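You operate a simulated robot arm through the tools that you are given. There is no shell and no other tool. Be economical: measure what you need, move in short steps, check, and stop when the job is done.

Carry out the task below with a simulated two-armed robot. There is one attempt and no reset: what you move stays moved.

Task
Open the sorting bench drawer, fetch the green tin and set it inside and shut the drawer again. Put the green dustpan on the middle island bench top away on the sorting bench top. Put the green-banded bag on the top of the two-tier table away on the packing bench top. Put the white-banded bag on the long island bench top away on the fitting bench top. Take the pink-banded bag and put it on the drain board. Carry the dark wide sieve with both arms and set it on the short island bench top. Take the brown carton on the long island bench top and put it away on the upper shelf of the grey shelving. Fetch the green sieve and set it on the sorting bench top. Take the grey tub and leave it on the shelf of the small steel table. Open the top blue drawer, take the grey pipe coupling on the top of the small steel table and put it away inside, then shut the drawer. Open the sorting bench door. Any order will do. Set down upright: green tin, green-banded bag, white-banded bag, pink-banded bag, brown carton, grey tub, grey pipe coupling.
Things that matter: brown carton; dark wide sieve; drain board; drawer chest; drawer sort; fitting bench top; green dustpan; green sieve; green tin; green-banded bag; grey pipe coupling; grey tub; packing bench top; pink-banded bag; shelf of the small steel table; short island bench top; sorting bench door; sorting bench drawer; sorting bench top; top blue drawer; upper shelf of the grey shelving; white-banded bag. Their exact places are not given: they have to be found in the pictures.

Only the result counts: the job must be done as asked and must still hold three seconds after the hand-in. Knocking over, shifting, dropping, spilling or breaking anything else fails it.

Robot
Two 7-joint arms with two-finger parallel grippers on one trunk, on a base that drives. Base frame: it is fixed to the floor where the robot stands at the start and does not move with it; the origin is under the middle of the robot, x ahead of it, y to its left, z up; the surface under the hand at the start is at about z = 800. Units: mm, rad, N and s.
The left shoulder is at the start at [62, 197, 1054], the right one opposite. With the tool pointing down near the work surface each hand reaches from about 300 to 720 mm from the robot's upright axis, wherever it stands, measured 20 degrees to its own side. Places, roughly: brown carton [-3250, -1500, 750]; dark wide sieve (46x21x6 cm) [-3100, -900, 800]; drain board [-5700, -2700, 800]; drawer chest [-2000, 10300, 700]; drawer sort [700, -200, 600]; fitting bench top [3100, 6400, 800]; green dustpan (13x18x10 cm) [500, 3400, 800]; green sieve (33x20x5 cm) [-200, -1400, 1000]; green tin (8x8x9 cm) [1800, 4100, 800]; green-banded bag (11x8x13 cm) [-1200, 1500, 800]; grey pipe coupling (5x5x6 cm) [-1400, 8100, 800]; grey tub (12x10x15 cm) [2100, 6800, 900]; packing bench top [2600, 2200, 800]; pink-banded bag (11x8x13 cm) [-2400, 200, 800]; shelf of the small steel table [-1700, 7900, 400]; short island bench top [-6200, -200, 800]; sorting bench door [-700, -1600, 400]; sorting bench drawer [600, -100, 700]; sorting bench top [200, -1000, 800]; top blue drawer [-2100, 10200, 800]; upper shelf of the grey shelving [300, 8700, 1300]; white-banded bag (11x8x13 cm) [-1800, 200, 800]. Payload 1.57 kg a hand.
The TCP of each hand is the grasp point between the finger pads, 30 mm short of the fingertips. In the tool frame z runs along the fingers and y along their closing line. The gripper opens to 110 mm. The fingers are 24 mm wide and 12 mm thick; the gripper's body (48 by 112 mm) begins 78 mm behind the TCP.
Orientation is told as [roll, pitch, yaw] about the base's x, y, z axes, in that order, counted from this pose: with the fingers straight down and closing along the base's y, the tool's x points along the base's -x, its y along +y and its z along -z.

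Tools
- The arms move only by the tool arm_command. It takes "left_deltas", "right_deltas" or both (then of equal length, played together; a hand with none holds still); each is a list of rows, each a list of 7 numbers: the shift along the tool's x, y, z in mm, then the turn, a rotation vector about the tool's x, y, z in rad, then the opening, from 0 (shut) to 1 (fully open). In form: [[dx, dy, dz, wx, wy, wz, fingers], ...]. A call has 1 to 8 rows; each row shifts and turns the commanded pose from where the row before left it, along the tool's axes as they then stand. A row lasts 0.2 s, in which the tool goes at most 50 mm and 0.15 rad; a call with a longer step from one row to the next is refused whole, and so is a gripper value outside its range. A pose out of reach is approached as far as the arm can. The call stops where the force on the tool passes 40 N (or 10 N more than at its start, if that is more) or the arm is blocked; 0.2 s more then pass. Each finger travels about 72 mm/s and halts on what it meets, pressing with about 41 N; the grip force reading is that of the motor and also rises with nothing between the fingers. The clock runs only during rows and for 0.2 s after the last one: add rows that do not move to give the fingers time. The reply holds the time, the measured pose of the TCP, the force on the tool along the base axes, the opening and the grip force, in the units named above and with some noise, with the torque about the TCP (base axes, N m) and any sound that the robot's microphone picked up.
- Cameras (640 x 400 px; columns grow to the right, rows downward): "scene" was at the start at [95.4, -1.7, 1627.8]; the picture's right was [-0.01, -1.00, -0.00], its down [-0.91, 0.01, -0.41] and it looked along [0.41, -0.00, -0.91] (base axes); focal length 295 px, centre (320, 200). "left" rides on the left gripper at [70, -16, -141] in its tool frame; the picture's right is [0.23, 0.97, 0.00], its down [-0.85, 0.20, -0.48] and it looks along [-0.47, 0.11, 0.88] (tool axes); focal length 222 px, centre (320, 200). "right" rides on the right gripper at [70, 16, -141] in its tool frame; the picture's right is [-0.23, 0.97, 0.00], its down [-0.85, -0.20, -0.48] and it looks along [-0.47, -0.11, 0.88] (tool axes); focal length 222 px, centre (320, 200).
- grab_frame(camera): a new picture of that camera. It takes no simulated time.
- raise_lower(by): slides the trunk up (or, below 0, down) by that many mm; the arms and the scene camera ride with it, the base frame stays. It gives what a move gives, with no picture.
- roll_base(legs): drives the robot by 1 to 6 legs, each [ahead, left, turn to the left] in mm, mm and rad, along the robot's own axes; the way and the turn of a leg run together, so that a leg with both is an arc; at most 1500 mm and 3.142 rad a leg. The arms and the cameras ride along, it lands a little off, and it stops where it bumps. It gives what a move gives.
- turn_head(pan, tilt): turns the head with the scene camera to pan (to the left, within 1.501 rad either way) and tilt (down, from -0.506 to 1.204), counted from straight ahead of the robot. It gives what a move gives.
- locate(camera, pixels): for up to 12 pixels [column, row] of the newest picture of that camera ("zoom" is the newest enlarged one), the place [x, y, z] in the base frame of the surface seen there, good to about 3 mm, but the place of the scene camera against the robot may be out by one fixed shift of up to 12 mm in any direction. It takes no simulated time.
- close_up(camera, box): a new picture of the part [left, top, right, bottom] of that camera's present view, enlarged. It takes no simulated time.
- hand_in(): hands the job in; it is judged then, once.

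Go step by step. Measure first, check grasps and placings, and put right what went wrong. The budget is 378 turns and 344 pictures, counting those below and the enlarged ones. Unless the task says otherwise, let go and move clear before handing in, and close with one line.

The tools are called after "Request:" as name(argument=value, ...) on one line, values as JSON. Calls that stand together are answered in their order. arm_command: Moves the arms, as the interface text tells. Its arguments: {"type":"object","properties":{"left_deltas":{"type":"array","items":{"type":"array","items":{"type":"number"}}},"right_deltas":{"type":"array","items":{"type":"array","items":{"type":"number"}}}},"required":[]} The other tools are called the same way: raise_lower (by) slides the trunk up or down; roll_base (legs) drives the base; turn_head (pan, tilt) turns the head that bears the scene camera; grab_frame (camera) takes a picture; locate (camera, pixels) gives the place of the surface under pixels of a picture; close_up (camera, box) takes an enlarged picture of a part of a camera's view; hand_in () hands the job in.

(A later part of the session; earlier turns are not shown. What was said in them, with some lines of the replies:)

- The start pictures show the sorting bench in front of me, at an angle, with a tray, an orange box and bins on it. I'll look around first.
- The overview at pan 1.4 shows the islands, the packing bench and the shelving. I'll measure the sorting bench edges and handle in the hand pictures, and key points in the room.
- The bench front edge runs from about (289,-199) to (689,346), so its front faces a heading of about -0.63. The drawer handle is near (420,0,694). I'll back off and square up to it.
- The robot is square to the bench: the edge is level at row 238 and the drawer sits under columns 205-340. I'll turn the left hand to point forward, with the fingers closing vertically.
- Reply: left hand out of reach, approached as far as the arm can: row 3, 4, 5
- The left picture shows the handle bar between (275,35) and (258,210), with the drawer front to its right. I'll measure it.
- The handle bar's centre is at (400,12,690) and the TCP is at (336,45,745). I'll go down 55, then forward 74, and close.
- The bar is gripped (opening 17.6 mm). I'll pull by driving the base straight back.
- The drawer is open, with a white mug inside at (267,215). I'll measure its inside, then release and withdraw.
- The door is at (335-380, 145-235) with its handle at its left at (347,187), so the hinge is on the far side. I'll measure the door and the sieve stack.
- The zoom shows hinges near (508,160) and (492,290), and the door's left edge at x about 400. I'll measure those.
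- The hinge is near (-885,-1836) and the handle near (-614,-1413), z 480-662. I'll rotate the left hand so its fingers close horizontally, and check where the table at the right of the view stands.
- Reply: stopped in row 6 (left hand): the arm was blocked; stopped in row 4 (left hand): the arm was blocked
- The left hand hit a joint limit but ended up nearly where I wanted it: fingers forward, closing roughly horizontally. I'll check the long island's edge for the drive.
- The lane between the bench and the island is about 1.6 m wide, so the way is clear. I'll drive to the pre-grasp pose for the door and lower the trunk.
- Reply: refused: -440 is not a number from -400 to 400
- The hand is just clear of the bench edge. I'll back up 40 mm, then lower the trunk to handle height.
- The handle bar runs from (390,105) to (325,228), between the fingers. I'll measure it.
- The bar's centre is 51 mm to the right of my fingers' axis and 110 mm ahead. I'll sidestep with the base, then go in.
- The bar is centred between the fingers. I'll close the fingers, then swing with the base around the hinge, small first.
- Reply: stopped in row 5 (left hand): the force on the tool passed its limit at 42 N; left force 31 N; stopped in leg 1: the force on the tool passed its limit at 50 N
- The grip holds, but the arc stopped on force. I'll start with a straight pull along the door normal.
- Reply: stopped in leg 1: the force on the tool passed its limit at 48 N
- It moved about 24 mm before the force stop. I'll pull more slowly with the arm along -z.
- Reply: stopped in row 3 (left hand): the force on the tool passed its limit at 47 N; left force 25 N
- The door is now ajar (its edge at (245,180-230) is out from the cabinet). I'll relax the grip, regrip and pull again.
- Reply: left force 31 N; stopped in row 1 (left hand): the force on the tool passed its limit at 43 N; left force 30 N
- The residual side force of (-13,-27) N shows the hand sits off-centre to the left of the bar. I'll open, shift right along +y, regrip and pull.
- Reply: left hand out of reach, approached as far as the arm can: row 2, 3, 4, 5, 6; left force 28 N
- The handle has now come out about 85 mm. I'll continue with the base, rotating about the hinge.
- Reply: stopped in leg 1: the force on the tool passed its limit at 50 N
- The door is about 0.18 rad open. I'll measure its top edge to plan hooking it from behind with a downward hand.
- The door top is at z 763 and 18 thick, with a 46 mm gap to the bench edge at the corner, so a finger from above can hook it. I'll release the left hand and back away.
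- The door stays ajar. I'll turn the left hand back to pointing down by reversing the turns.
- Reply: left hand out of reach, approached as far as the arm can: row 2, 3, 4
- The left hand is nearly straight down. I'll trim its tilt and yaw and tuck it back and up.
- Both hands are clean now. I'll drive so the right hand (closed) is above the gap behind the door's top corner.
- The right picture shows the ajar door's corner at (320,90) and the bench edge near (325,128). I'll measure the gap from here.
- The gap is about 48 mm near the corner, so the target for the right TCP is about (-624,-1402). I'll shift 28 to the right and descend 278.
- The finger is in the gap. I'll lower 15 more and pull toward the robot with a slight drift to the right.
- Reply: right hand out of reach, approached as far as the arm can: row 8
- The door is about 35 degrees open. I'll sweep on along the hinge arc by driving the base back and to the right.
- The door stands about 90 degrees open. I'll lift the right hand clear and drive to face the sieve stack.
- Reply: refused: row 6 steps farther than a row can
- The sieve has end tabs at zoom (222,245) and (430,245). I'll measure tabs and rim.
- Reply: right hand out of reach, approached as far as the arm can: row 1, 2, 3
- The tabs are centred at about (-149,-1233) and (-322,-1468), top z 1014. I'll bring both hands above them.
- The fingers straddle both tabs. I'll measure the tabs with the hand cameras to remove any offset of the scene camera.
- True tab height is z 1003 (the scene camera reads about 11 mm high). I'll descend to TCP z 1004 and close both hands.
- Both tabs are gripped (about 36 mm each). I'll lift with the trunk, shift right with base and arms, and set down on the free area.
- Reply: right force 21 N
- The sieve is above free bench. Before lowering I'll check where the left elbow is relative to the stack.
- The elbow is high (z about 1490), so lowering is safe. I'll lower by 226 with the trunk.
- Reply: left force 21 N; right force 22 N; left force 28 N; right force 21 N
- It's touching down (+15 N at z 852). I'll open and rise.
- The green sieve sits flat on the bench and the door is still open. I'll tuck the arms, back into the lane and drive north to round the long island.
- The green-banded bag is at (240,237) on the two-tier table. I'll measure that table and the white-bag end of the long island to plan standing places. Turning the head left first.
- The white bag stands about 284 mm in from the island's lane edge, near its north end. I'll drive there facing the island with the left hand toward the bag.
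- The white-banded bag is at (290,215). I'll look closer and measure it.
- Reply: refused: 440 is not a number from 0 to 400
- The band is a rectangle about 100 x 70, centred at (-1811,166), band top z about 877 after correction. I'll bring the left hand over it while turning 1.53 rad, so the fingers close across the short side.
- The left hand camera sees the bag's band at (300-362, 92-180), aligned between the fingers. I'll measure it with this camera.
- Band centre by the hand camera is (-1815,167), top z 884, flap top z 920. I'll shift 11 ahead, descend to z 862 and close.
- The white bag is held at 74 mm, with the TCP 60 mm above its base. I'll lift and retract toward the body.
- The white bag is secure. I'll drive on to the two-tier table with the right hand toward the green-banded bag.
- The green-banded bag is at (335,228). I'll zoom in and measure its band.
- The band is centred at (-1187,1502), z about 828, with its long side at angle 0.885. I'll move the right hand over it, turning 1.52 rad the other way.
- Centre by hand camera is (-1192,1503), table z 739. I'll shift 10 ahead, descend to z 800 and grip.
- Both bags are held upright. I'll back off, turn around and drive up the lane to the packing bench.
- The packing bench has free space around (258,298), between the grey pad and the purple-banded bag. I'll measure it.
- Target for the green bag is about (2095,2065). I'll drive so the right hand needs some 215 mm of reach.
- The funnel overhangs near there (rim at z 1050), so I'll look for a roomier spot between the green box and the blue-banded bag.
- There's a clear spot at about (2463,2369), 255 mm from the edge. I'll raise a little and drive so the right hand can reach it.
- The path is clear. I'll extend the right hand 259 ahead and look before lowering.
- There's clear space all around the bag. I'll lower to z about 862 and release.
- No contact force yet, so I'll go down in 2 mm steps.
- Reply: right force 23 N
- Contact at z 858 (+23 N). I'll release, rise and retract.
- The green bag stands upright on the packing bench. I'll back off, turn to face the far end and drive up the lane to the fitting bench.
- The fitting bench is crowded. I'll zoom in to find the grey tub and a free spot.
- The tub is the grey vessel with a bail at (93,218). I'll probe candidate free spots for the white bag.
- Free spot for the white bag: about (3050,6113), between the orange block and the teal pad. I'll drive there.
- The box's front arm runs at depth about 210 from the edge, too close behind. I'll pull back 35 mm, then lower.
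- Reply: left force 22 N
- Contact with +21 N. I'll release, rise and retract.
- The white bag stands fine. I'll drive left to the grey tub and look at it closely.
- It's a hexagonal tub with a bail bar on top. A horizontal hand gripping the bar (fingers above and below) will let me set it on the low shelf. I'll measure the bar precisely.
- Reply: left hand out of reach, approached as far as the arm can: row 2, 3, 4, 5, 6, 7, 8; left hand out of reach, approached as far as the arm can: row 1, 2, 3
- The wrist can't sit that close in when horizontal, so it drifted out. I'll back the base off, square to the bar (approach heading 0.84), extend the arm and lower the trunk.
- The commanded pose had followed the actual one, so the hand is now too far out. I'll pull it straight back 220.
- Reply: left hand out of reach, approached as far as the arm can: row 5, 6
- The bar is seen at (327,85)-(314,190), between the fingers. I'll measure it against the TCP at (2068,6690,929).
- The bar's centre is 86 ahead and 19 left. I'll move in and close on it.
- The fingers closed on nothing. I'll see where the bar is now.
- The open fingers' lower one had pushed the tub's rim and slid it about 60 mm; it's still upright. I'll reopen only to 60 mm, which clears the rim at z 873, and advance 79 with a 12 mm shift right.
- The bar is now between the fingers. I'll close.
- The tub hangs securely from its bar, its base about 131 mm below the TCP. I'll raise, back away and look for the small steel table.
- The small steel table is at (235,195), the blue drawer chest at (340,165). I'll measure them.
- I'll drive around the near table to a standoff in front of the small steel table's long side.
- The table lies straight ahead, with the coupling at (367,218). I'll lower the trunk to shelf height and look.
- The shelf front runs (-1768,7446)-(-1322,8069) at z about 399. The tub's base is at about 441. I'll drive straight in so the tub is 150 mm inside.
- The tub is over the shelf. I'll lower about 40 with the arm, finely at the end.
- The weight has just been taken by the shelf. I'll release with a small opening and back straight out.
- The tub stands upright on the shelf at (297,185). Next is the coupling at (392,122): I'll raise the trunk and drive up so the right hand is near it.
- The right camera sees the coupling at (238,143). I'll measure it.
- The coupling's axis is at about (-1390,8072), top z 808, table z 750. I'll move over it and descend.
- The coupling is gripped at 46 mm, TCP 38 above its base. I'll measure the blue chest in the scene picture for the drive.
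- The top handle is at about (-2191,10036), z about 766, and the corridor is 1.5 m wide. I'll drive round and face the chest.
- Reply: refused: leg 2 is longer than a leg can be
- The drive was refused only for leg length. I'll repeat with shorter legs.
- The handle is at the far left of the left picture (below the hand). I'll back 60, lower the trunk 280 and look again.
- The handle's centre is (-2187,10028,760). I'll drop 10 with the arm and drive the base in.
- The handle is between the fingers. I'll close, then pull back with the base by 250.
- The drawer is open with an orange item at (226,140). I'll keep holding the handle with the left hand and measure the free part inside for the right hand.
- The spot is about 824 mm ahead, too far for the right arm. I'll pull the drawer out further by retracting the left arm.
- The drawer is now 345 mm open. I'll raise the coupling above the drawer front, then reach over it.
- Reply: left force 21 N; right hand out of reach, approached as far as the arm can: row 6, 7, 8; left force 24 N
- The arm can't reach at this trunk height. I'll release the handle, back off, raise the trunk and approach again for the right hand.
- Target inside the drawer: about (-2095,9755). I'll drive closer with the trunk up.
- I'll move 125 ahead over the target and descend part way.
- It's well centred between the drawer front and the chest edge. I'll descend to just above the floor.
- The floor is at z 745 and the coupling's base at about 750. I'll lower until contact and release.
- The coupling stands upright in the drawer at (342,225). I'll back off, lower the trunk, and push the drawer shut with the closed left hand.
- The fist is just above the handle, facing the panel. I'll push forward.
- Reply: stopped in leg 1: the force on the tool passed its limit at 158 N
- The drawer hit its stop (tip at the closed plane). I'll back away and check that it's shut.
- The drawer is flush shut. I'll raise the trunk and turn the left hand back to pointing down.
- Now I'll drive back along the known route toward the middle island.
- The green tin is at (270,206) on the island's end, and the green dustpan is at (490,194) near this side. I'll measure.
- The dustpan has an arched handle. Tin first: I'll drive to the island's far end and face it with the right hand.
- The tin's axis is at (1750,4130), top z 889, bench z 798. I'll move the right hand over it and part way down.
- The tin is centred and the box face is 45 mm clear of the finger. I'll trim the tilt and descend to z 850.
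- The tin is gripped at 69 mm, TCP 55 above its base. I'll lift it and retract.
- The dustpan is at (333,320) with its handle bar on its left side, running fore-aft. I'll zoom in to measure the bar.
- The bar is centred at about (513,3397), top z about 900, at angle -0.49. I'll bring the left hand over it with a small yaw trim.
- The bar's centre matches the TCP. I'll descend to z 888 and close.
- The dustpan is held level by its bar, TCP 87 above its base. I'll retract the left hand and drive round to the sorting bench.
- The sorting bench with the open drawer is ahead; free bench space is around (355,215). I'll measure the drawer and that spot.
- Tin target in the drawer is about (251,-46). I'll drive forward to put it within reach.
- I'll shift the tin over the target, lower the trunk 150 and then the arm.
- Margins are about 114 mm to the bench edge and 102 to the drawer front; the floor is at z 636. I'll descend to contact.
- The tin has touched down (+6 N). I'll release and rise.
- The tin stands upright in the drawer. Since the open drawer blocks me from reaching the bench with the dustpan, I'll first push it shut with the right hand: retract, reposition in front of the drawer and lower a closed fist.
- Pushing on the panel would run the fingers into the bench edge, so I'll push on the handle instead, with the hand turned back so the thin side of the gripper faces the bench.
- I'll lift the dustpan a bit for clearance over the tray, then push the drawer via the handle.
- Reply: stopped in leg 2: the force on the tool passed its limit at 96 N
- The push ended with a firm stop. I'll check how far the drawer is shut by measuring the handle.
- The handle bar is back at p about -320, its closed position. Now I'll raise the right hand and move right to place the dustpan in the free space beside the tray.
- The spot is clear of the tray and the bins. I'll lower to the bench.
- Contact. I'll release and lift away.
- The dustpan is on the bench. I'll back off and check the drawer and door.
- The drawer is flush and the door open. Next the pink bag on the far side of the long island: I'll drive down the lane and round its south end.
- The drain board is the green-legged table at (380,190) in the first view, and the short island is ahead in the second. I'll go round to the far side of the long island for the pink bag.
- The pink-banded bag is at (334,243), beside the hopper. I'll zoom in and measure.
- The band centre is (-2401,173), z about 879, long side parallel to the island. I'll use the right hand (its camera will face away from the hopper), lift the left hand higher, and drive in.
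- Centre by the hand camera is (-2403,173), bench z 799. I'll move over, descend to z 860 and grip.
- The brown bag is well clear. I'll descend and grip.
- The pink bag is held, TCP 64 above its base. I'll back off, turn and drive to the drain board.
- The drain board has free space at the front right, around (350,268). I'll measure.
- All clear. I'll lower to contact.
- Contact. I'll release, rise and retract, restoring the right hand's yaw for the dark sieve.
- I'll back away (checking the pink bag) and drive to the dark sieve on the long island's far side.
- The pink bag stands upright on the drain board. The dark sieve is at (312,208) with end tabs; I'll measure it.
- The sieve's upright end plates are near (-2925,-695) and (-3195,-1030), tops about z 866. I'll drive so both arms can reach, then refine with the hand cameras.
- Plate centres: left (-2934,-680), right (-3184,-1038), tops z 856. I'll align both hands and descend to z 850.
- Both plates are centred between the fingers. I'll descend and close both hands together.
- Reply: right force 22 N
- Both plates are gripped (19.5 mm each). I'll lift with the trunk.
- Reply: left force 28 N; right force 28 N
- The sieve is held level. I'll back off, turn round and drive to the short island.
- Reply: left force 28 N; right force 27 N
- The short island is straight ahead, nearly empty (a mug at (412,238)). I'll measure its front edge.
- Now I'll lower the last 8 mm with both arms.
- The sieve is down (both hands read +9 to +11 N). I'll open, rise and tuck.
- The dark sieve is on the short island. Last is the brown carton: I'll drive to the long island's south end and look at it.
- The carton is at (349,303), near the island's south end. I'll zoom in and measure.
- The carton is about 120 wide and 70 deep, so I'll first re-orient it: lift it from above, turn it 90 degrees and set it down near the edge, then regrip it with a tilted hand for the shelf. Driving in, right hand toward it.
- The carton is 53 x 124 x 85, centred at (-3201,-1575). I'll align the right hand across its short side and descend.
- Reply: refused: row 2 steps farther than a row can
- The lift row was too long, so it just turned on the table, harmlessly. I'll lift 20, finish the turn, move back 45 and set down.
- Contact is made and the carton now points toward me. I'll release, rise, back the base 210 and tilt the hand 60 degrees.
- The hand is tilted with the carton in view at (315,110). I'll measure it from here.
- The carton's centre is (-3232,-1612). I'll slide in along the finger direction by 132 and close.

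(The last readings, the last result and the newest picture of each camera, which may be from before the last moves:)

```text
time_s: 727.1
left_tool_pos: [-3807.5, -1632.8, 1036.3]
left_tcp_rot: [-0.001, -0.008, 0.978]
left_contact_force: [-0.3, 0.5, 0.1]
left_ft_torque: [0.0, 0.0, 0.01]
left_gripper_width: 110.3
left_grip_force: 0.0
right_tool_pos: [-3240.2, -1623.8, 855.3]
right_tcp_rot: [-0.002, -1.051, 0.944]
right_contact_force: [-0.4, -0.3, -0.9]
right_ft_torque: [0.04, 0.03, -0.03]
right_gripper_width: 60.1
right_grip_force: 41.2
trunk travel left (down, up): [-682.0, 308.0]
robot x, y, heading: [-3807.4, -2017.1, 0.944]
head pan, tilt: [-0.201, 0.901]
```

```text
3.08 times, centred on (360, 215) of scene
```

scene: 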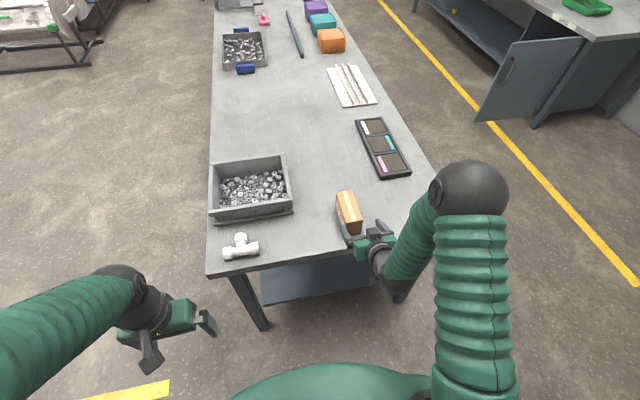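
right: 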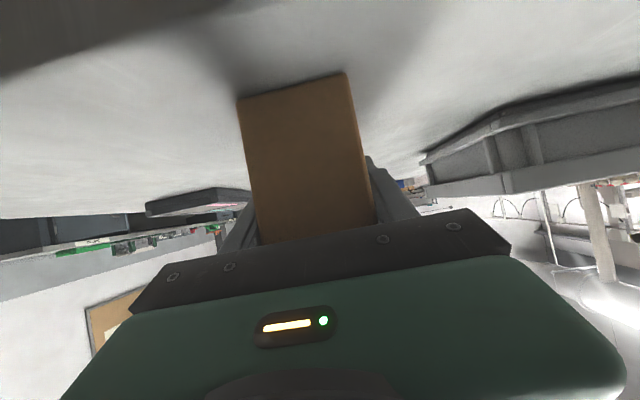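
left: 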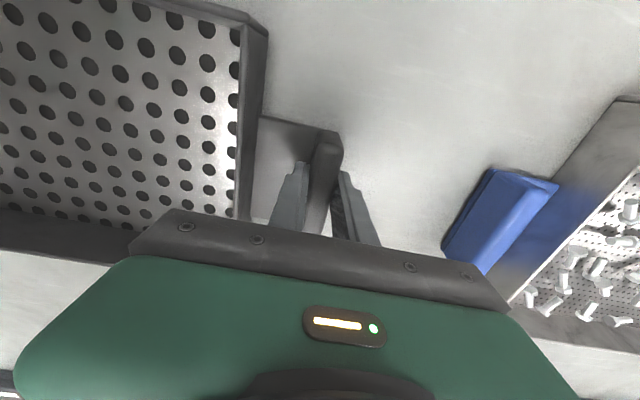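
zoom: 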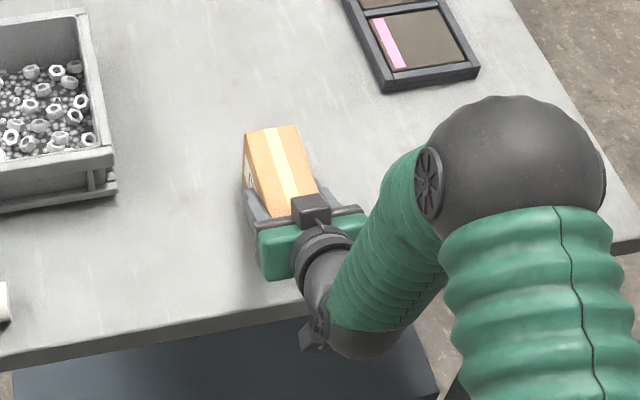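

The carton is gripped at 60 mm, its base 55 below the TCP. I'll lift and start the long drive to the grey shelving.

Request:
raise_lower(by=200)

Request:
roll_base(legs=[[-300, 0, 0], [0, -1160, 0], [1450, 0, 0], [1450, 0, 0], [1450, 0, 0], [1450, 0, 0]])

Request:
grab_frame(camera="right")

Request:
turn_head(pan=0, tilt=0.5)

Request:
grab_frame(camera="scene")

```text
time_s: 729.3
left_tool_pos: [-3806.8, -1631.0, 1237.4]
left_tcp_rot: [-0.002, -0.009, 0.978]
left_contact_force: [0.1, 0.3, 0.1]
left_ft_torque: [-0.04, -0.01, 0.01]
left_gripper_width: 110.0
left_grip_force: 0.1
right_tool_pos: [-3239.9, -1623.9, 1053.6]
right_tcp_rot: [-0.002, -1.05, 0.944]
right_contact_force: [0.7, -0.3, -3.9]
right_ft_torque: [-0.04, 0.03, 0.01]
right_gripper_width: 59.8
right_grip_force: 41.4
trunk travel left (down, up): [-882.0, 108.0]
robot x, y, heading: [-3807.6, -2018.4, 0.938]
head pan, tilt: [-0.201, 0.901]
```

```text
time_s: 763.9
left_tool_pos: [398.3, 2085.1, 1237.6]
left_tcp_rot: [-0.001, -0.01, 0.963]
left_contact_force: [-0.4, -0.5, 0.8]
left_ft_torque: [-0.01, 0.03, 0.02]
left_gripper_width: 110.1
left_grip_force: 0.1
right_tool_pos: [964.4, 2083.9, 1055.1]
right_tcp_rot: [-0.003, -1.052, 0.926]
right_contact_force: [-0.4, -1.0, -1.9]
right_ft_torque: [-0.03, 0.04, 0.03]
right_gripper_width: 60.0
right_grip_force: 41.2
trunk travel left (down, up): [-882.0, 108.0]
robot x, y, heading: [387.5, 1701.8, 0.921]
head pan, tilt: [-0.201, 0.901]
```

```text
139 pictures are left
```

right: 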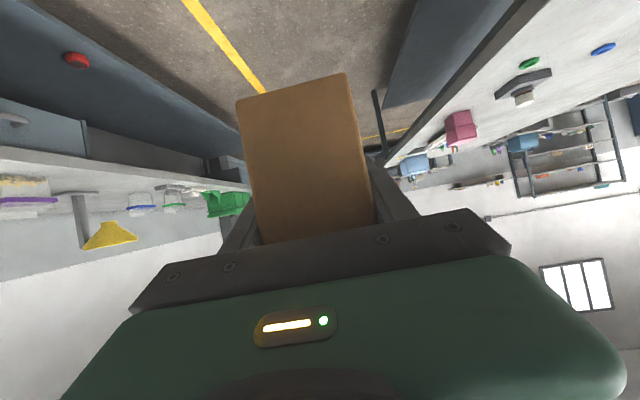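

```text
time_s: 764.8
left_tool_pos: [399.0, 2085.0, 1237.0]
left_tcp_rot: [0.0, -0.009, 0.961]
left_contact_force: [0.1, -0.5, 0.3]
left_ft_torque: [-0.02, 0.01, 0.02]
left_gripper_width: 109.7
left_grip_force: 0.0
right_tool_pos: [964.5, 2083.2, 1055.2]
right_tcp_rot: [-0.005, -1.052, 0.929]
right_contact_force: [0.3, 0.3, -2.8]
right_ft_torque: [-0.03, 0.02, 0.05]
right_gripper_width: 59.8
right_grip_force: 41.1
trunk travel left (down, up): [-882.0, 108.0]
robot x, y, heading: [387.3, 1699.4, 0.924]
head pan, tilt: [0.0, 0.499]
```

```text
138 pictures are left
```

scene: 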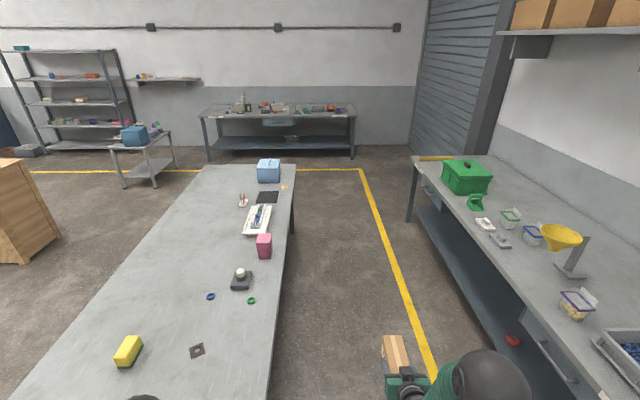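

Request:
roll_base(legs=[[0, -390, 0.02], [1400, 0, 0], [1400, 0, 0], [450, 0, 0], [0, 1400, 0], [0, 1400, 0]])

Request:
roll_base(legs=[[0, 1400, 0]])

Request:
turn_head(pan=0, tilt=0.3)

Request:
grab_frame(camera="scene")

```text
time_s: 795.9
left_tool_pos: [291.0, 6136.2, 1237.6]
left_tcp_rot: [0.0, -0.01, 0.986]
left_contact_force: [0.5, 0.3, -0.2]
left_ft_torque: [0.01, 0.04, 0.01]
left_gripper_width: 110.0
left_grip_force: 0.0
right_tool_pos: [859.3, 6148.8, 1054.5]
right_tcp_rot: [0.001, -1.054, 0.948]
right_contact_force: [-0.4, -0.1, -3.6]
right_ft_torque: [-0.06, 0.02, 0.01]
right_gripper_width: 59.8
right_grip_force: 41.0
trunk travel left (down, up): [-882.0, 108.0]
robot x, y, heading: [291.4, 5753.5, 0.946]
head pan, tilt: [0.0, 0.499]
```

```text
time_s: 802.9
left_tool_pos: [-863.4, 6952.9, 1238.7]
left_tcp_rot: [0.001, -0.012, 0.996]
left_contact_force: [-1.0, -0.1, -0.7]
left_ft_torque: [0.05, 0.05, 0.01]
left_gripper_width: 109.8
left_grip_force: 0.1
right_tool_pos: [-296.0, 6971.5, 1055.6]
right_tcp_rot: [-0.003, -1.054, 0.961]
right_contact_force: [0.8, -0.5, -3.4]
right_ft_torque: [-0.04, 0.04, 0.03]
right_gripper_width: 59.8
right_grip_force: 41.3
trunk travel left (down, up): [-882.0, 108.0]
robot x, y, heading: [-856.4, 6572.2, 0.958]
head pan, tilt: [0.0, 0.499]
```

```text
time_s: 803.6
left_tool_pos: [-864.8, 6953.0, 1238.2]
left_tcp_rot: [-0.003, -0.013, 0.996]
left_contact_force: [0.5, -0.3, -0.5]
left_ft_torque: [0.01, 0.03, -0.02]
left_gripper_width: 110.0
left_grip_force: 0.1
right_tool_pos: [-298.1, 6972.6, 1056.1]
right_tcp_rot: [-0.005, -1.054, 0.963]
right_contact_force: [-0.1, 0.3, -3.8]
right_ft_torque: [-0.04, 0.01, 0.0]
right_gripper_width: 59.8
right_grip_force: 41.2
trunk travel left (down, up): [-882.0, 108.0]
robot x, y, heading: [-855.6, 6571.4, 0.956]
head pan, tilt: [0.0, 0.3]
```

```text
137 pictures are left
```

scene: 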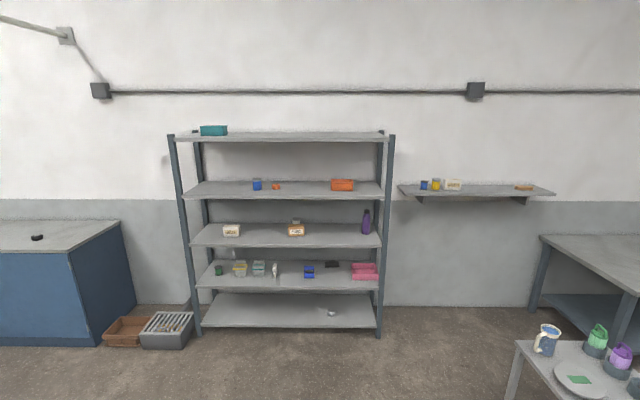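

The shelving is ahead. I'll measure the shelf heights to identify the one at about z 1300.

Request:
locate(camera="scene", pixels=[[280, 140], [290, 192], [290, 240], [290, 282], [290, 318], [190, 192], [380, 190], [330, 187], [277, 186], [257, 186], [310, 183], [300, 197]])

Request:
close_up(camera="scene", box=[160, 110, 420, 260])

```text
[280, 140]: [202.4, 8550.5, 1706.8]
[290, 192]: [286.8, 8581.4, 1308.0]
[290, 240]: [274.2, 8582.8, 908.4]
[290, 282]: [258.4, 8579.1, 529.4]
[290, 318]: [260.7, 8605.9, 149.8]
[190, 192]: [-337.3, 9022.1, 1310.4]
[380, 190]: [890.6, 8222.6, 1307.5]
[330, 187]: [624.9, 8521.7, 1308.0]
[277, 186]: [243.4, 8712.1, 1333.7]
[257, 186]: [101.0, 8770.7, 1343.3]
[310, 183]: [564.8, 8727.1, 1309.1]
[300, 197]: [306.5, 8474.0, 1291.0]
```

```text
2.46 times, centred on (290, 185) of scene
```

zoom: 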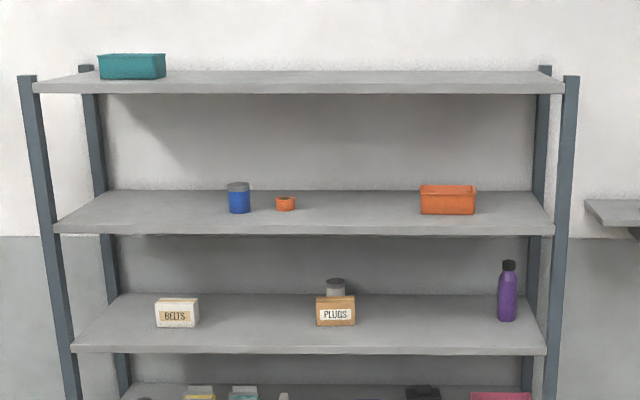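

The second shelf from the top is at z about 1298 with free room between the orange cap and the orange bin. I'll raise the trunk and the arm, then drive up to it.

Request:
raise_lower(by=108)

Request:
arm_command(right_deltas=[[-36, 0, -21, 0, 0, 0, 0], [-36, 0, -21, 0, 0, 0, 0], [-36, 0, -21, 0, 0, 0, 0], [-36, 0, -21, 0, 0, 0, 0], [-38, 0, -21, 0, 0, 0, 0]])

Request:
roll_base(legs=[[0, 370, -0.012], [1000, 0, 0], [350, 0, 0]])

Request:
grab_frame(camera="scene")

Request:
grab_frame(camera="right")

```text
time_s: 805.0
left_tool_pos: [-865.5, 6953.0, 1346.8]
left_tcp_rot: [-0.002, -0.013, 0.996]
left_contact_force: [0.0, 0.0, -0.4]
left_ft_torque: [0.02, 0.01, 0.01]
left_gripper_width: 110.0
left_grip_force: 0.0
right_tool_pos: [-298.9, 6972.2, 1164.1]
right_tcp_rot: [-0.005, -1.054, 0.964]
right_contact_force: [0.3, -0.2, -2.9]
right_ft_torque: [-0.03, 0.02, -0.01]
right_gripper_width: 59.5
right_grip_force: 41.2
trunk travel left (down, up): [-990.0, 0.0]
robot x, y, heading: [-855.3, 6570.6, 0.955]
head pan, tilt: [0.0, 0.3]
```

```text
time_s: 806.2
left_tool_pos: [-866.4, 6951.0, 1347.2]
left_tcp_rot: [-0.002, -0.014, 0.996]
left_contact_force: [0.4, -1.1, 0.8]
left_ft_torque: [0.05, -0.02, 0.01]
left_gripper_width: 109.8
left_grip_force: 0.0
right_tool_pos: [-300.2, 6969.3, 1378.6]
right_tcp_rot: [-0.005, -1.056, 0.964]
right_contact_force: [-0.6, -0.2, -3.3]
right_ft_torque: [-0.07, 0.0, -0.05]
right_gripper_width: 59.6
right_grip_force: 41.0
trunk travel left (down, up): [-990.0, 0.0]
robot x, y, heading: [-859.4, 6573.7, 0.957]
head pan, tilt: [0.0, 0.3]
```

```text
time_s: 815.2
left_tool_pos: [-365.9, 8258.5, 1348.0]
left_tcp_rot: [-0.002, -0.015, 0.979]
left_contact_force: [0.5, 0.3, 0.0]
left_ft_torque: [0.03, 0.0, 0.0]
left_gripper_width: 110.0
left_grip_force: 0.1
right_tool_pos: [201.5, 8266.0, 1378.7]
right_tcp_rot: [-0.002, -1.058, 0.943]
right_contact_force: [0.7, 0.8, -2.8]
right_ft_torque: [-0.03, 0.0, 0.01]
right_gripper_width: 60.1
right_grip_force: 41.2
trunk travel left (down, up): [-990.0, 0.0]
robot x, y, heading: [-361.8, 7878.7, 0.941]
head pan, tilt: [0.0, 0.3]
```

```text
135 pictures are left
```

scene: 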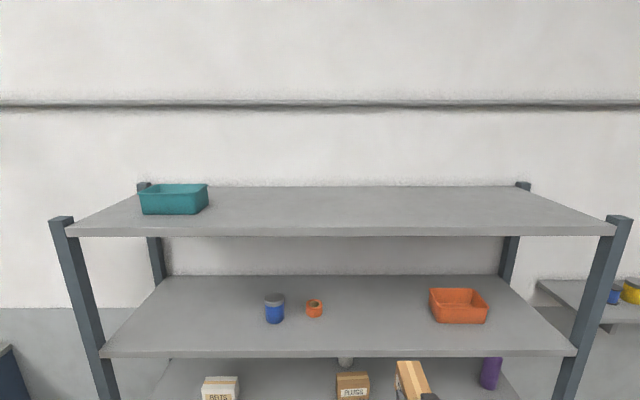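

```text
134 pictures are left
```

right: 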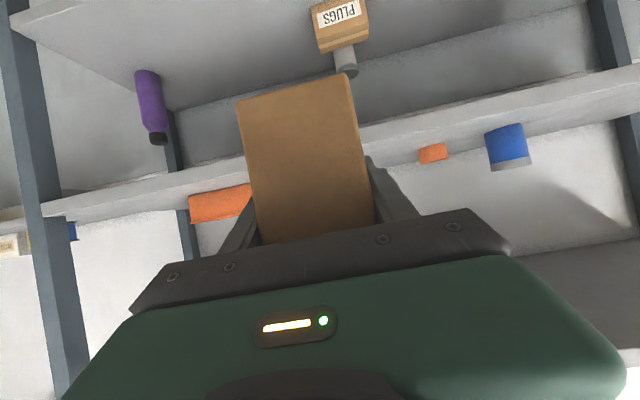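

Request:
locate(camera="scene", pixels=[[340, 346], [450, 346], [120, 346], [385, 320], [322, 312], [432, 310], [432, 295], [410, 372], [380, 300], [340, 230]])

Request:
locate(camera="right", pixels=[[200, 195], [450, 125], [400, 135], [240, 190], [255, 110], [345, 80]])

```text
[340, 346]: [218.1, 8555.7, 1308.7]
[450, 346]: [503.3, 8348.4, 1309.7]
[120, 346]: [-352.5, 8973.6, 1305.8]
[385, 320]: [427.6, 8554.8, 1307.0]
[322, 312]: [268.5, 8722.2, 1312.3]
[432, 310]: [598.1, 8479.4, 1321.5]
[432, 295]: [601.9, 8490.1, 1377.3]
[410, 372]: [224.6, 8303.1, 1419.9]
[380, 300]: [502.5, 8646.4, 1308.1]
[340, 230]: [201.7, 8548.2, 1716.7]
```

```text
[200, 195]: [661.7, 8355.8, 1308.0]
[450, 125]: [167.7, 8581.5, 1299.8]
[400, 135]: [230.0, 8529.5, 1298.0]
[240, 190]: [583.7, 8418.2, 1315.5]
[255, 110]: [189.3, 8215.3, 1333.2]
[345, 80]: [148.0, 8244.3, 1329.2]
```

The shelf's front edge is at u about 7045, z 1299, and the carton is lined up midway between the cap and the bin. I'll drive in 297.

Request:
roll_base(legs=[[297, 0, 0]])

Request:
grab_frame(camera="right")

Request:
turn_head(pan=-0.3, tilt=0.6)

Request:
grab_frame(camera="scene")

```text
time_s: 817.3
left_tool_pos: [-192.1, 8498.1, 1347.7]
left_tcp_rot: [-0.003, -0.017, 0.981]
left_contact_force: [0.0, -0.3, -0.3]
left_ft_torque: [0.02, 0.0, 0.01]
left_gripper_width: 110.2
left_grip_force: 0.1
right_tool_pos: [374.0, 8506.5, 1379.6]
right_tcp_rot: [-0.006, -1.06, 0.945]
right_contact_force: [0.0, -0.3, -2.7]
right_ft_torque: [-0.03, 0.02, 0.01]
right_gripper_width: 59.9
right_grip_force: 40.9
trunk travel left (down, up): [-990.0, 0.0]
robot x, y, heading: [-183.8, 8122.8, 0.94]
head pan, tilt: [0.0, 0.3]
```

```text
133 pictures are left
```

right: 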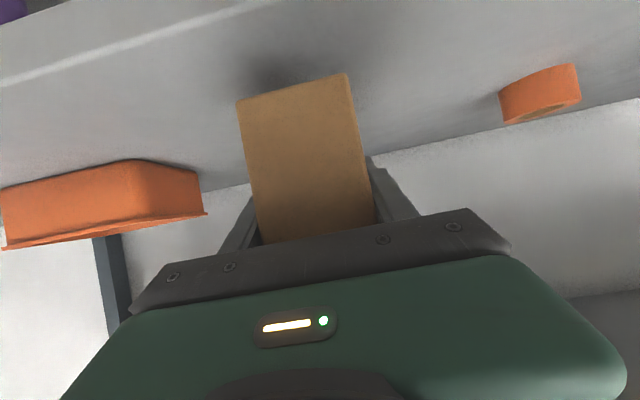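

```text
time_s: 818.1
left_tool_pos: [-190.4, 8500.3, 1347.9]
left_tcp_rot: [-0.002, -0.014, 0.981]
left_contact_force: [0.1, 0.5, 0.8]
left_ft_torque: [0.0, -0.02, 0.0]
left_gripper_width: 109.9
left_grip_force: 0.0
right_tool_pos: [377.0, 8508.2, 1378.8]
right_tcp_rot: [-0.005, -1.057, 0.946]
right_contact_force: [0.8, 0.1, -3.5]
right_ft_torque: [-0.03, 0.05, -0.02]
right_gripper_width: 59.9
right_grip_force: 41.0
trunk travel left (down, up): [-990.0, 0.0]
robot x, y, heading: [-188.2, 8119.6, 0.937]
head pan, tilt: [-0.3, 0.6]
```

```text
132 pictures are left
```

scene: 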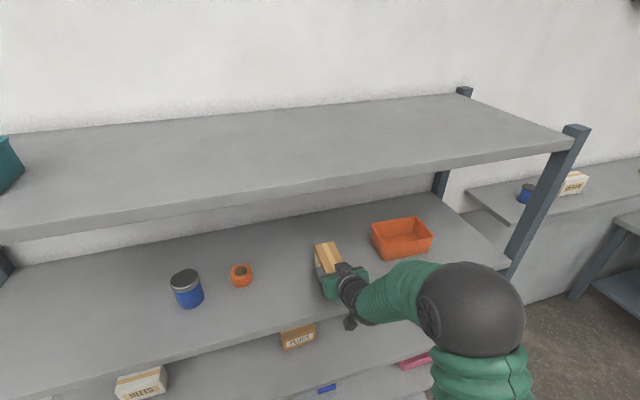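

The carton is over the shelf, clear of its neighbours. I'll lower it gently.

Request:
arm_command(right_deltas=[[13, 0, 7.4, 0, 0, 0, 0], [4.4, 0, 2.5, 0, 0, 0, 0], [1.7, 0, 1, 0, 0, 0, 0]])

Request:
arm_command(right_deltas=[[1.7, 0, 1, 0, 0, 0, 0], [1.7, 0, 1, 0, 0, 0, 0]])

```text
time_s: 818.9
left_tool_pos: [-190.2, 8501.8, 1346.7]
left_tcp_rot: [-0.003, -0.015, 0.982]
left_contact_force: [0.1, -0.1, -0.2]
left_ft_torque: [0.01, 0.0, -0.03]
left_gripper_width: 110.1
left_grip_force: 0.0
right_tool_pos: [376.9, 8509.3, 1356.8]
right_tcp_rot: [-0.006, -1.057, 0.946]
right_contact_force: [0.8, -0.5, -3.1]
right_ft_torque: [-0.04, 0.04, -0.03]
right_gripper_width: 59.9
right_grip_force: 40.4
trunk travel left (down, up): [-990.0, 0.0]
robot x, y, heading: [-188.6, 8119.0, 0.945]
head pan, tilt: [-0.3, 0.6]
```

```text
time_s: 819.5
left_tool_pos: [-191.2, 8502.3, 1346.8]
left_tcp_rot: [-0.005, -0.014, 0.981]
left_contact_force: [0.0, -0.5, -0.5]
left_ft_torque: [0.02, 0.02, 0.02]
left_gripper_width: 110.0
left_grip_force: 0.0
right_tool_pos: [376.7, 8510.9, 1354.0]
right_tcp_rot: [-0.005, -1.062, 0.947]
right_contact_force: [2.2, 2.1, 8.7]
right_ft_torque: [-0.19, 0.57, -0.04]
right_gripper_width: 59.6
right_grip_force: 40.7
trunk travel left (down, up): [-990.0, 0.0]
robot x, y, heading: [-188.0, 8119.9, 0.939]
head pan, tilt: [-0.3, 0.6]
```

Contact. I'll open the fingers and withdraw along the finger axis, then back off.

Request:
arm_command(right_deltas=[[0, 0, 0, 0, 0, 0, 0.7], [0, 0, 0, 0, 0, 0, 0.85], [0, 0, 0, 0, 0, 0, 0.85], [0, 0, -30, 0, 0, 0, 0.85], [0, 0, -40, 0, 0, 0, 0.85], [0, 0, -40, 0, 0, 0, 0.85]])

Request:
roll_base(legs=[[-400, 0, 0]])

Request:
turn_head(pan=-0.15, tilt=0.45)

Request:
close_up(camera="scene", box=[150, 120, 470, 320])

```text
time_s: 820.9
left_tool_pos: [-192.1, 8499.3, 1347.4]
left_tcp_rot: [-0.004, -0.016, 0.981]
left_contact_force: [0.3, -0.6, -0.2]
left_ft_torque: [-0.02, -0.01, -0.01]
left_gripper_width: 110.4
left_grip_force: 0.1
right_tool_pos: [319.3, 8429.8, 1406.4]
right_tcp_rot: [-0.006, -1.059, 0.948]
right_contact_force: [-0.5, -0.1, 0.2]
right_ft_torque: [-0.02, 0.0, 0.0]
right_gripper_width: 93.3
right_grip_force: 0.2
trunk travel left (down, up): [-990.0, 0.0]
robot x, y, heading: [-184.9, 8121.0, 0.936]
head pan, tilt: [-0.3, 0.6]
```

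```text
time_s: 823.4
left_tool_pos: [-418.8, 8186.6, 1345.7]
left_tcp_rot: [0.0, -0.012, 0.979]
left_contact_force: [0.0, 0.4, -1.1]
left_ft_torque: [0.0, -0.02, 0.0]
left_gripper_width: 109.7
left_grip_force: 0.1
right_tool_pos: [91.5, 8117.0, 1402.6]
right_tcp_rot: [-0.004, -1.053, 0.943]
right_contact_force: [-0.2, 0.0, 0.3]
right_ft_torque: [-0.04, 0.0, 0.0]
right_gripper_width: 93.7
right_grip_force: 0.0
trunk travel left (down, up): [-990.0, 0.0]
robot x, y, heading: [-419.7, 7801.6, 0.943]
head pan, tilt: [-0.3, 0.6]
```

```text
time_s: 824.0
left_tool_pos: [-421.7, 8184.2, 1346.8]
left_tcp_rot: [-0.001, -0.013, 0.98]
left_contact_force: [0.2, -0.9, -0.1]
left_ft_torque: [0.01, 0.02, -0.03]
left_gripper_width: 110.0
left_grip_force: 0.1
right_tool_pos: [90.1, 8114.8, 1404.3]
right_tcp_rot: [-0.005, -1.056, 0.946]
right_contact_force: [0.2, 0.1, 0.0]
right_ft_torque: [-0.02, 0.0, -0.01]
right_gripper_width: 93.4
right_grip_force: 0.0
trunk travel left (down, up): [-990.0, 0.0]
robot x, y, heading: [-419.8, 7802.6, 0.939]
head pan, tilt: [-0.15, 0.45]
```

```text
2.00 times, centred on (310, 220) of scene
```

zoom: 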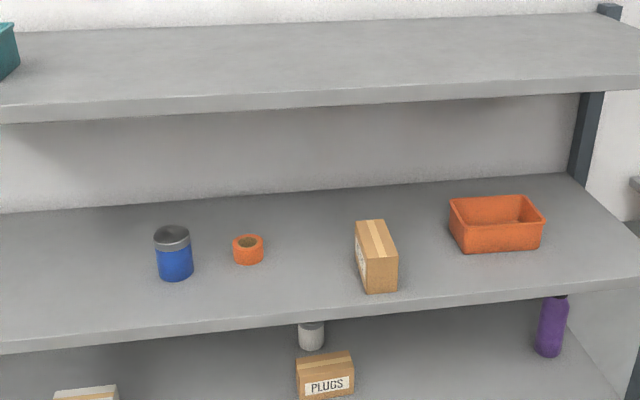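

The carton stands upright on the upper shelf, so every part of the job is done. The hands are empty and clear; I'm handing in.

Request:
hand_in()

```text
The job is handed in.
```

I finished every part of the job and handed it in; the green tin and the grey coupling were upright when I shut their drawers, and I did not reopen them to look again.
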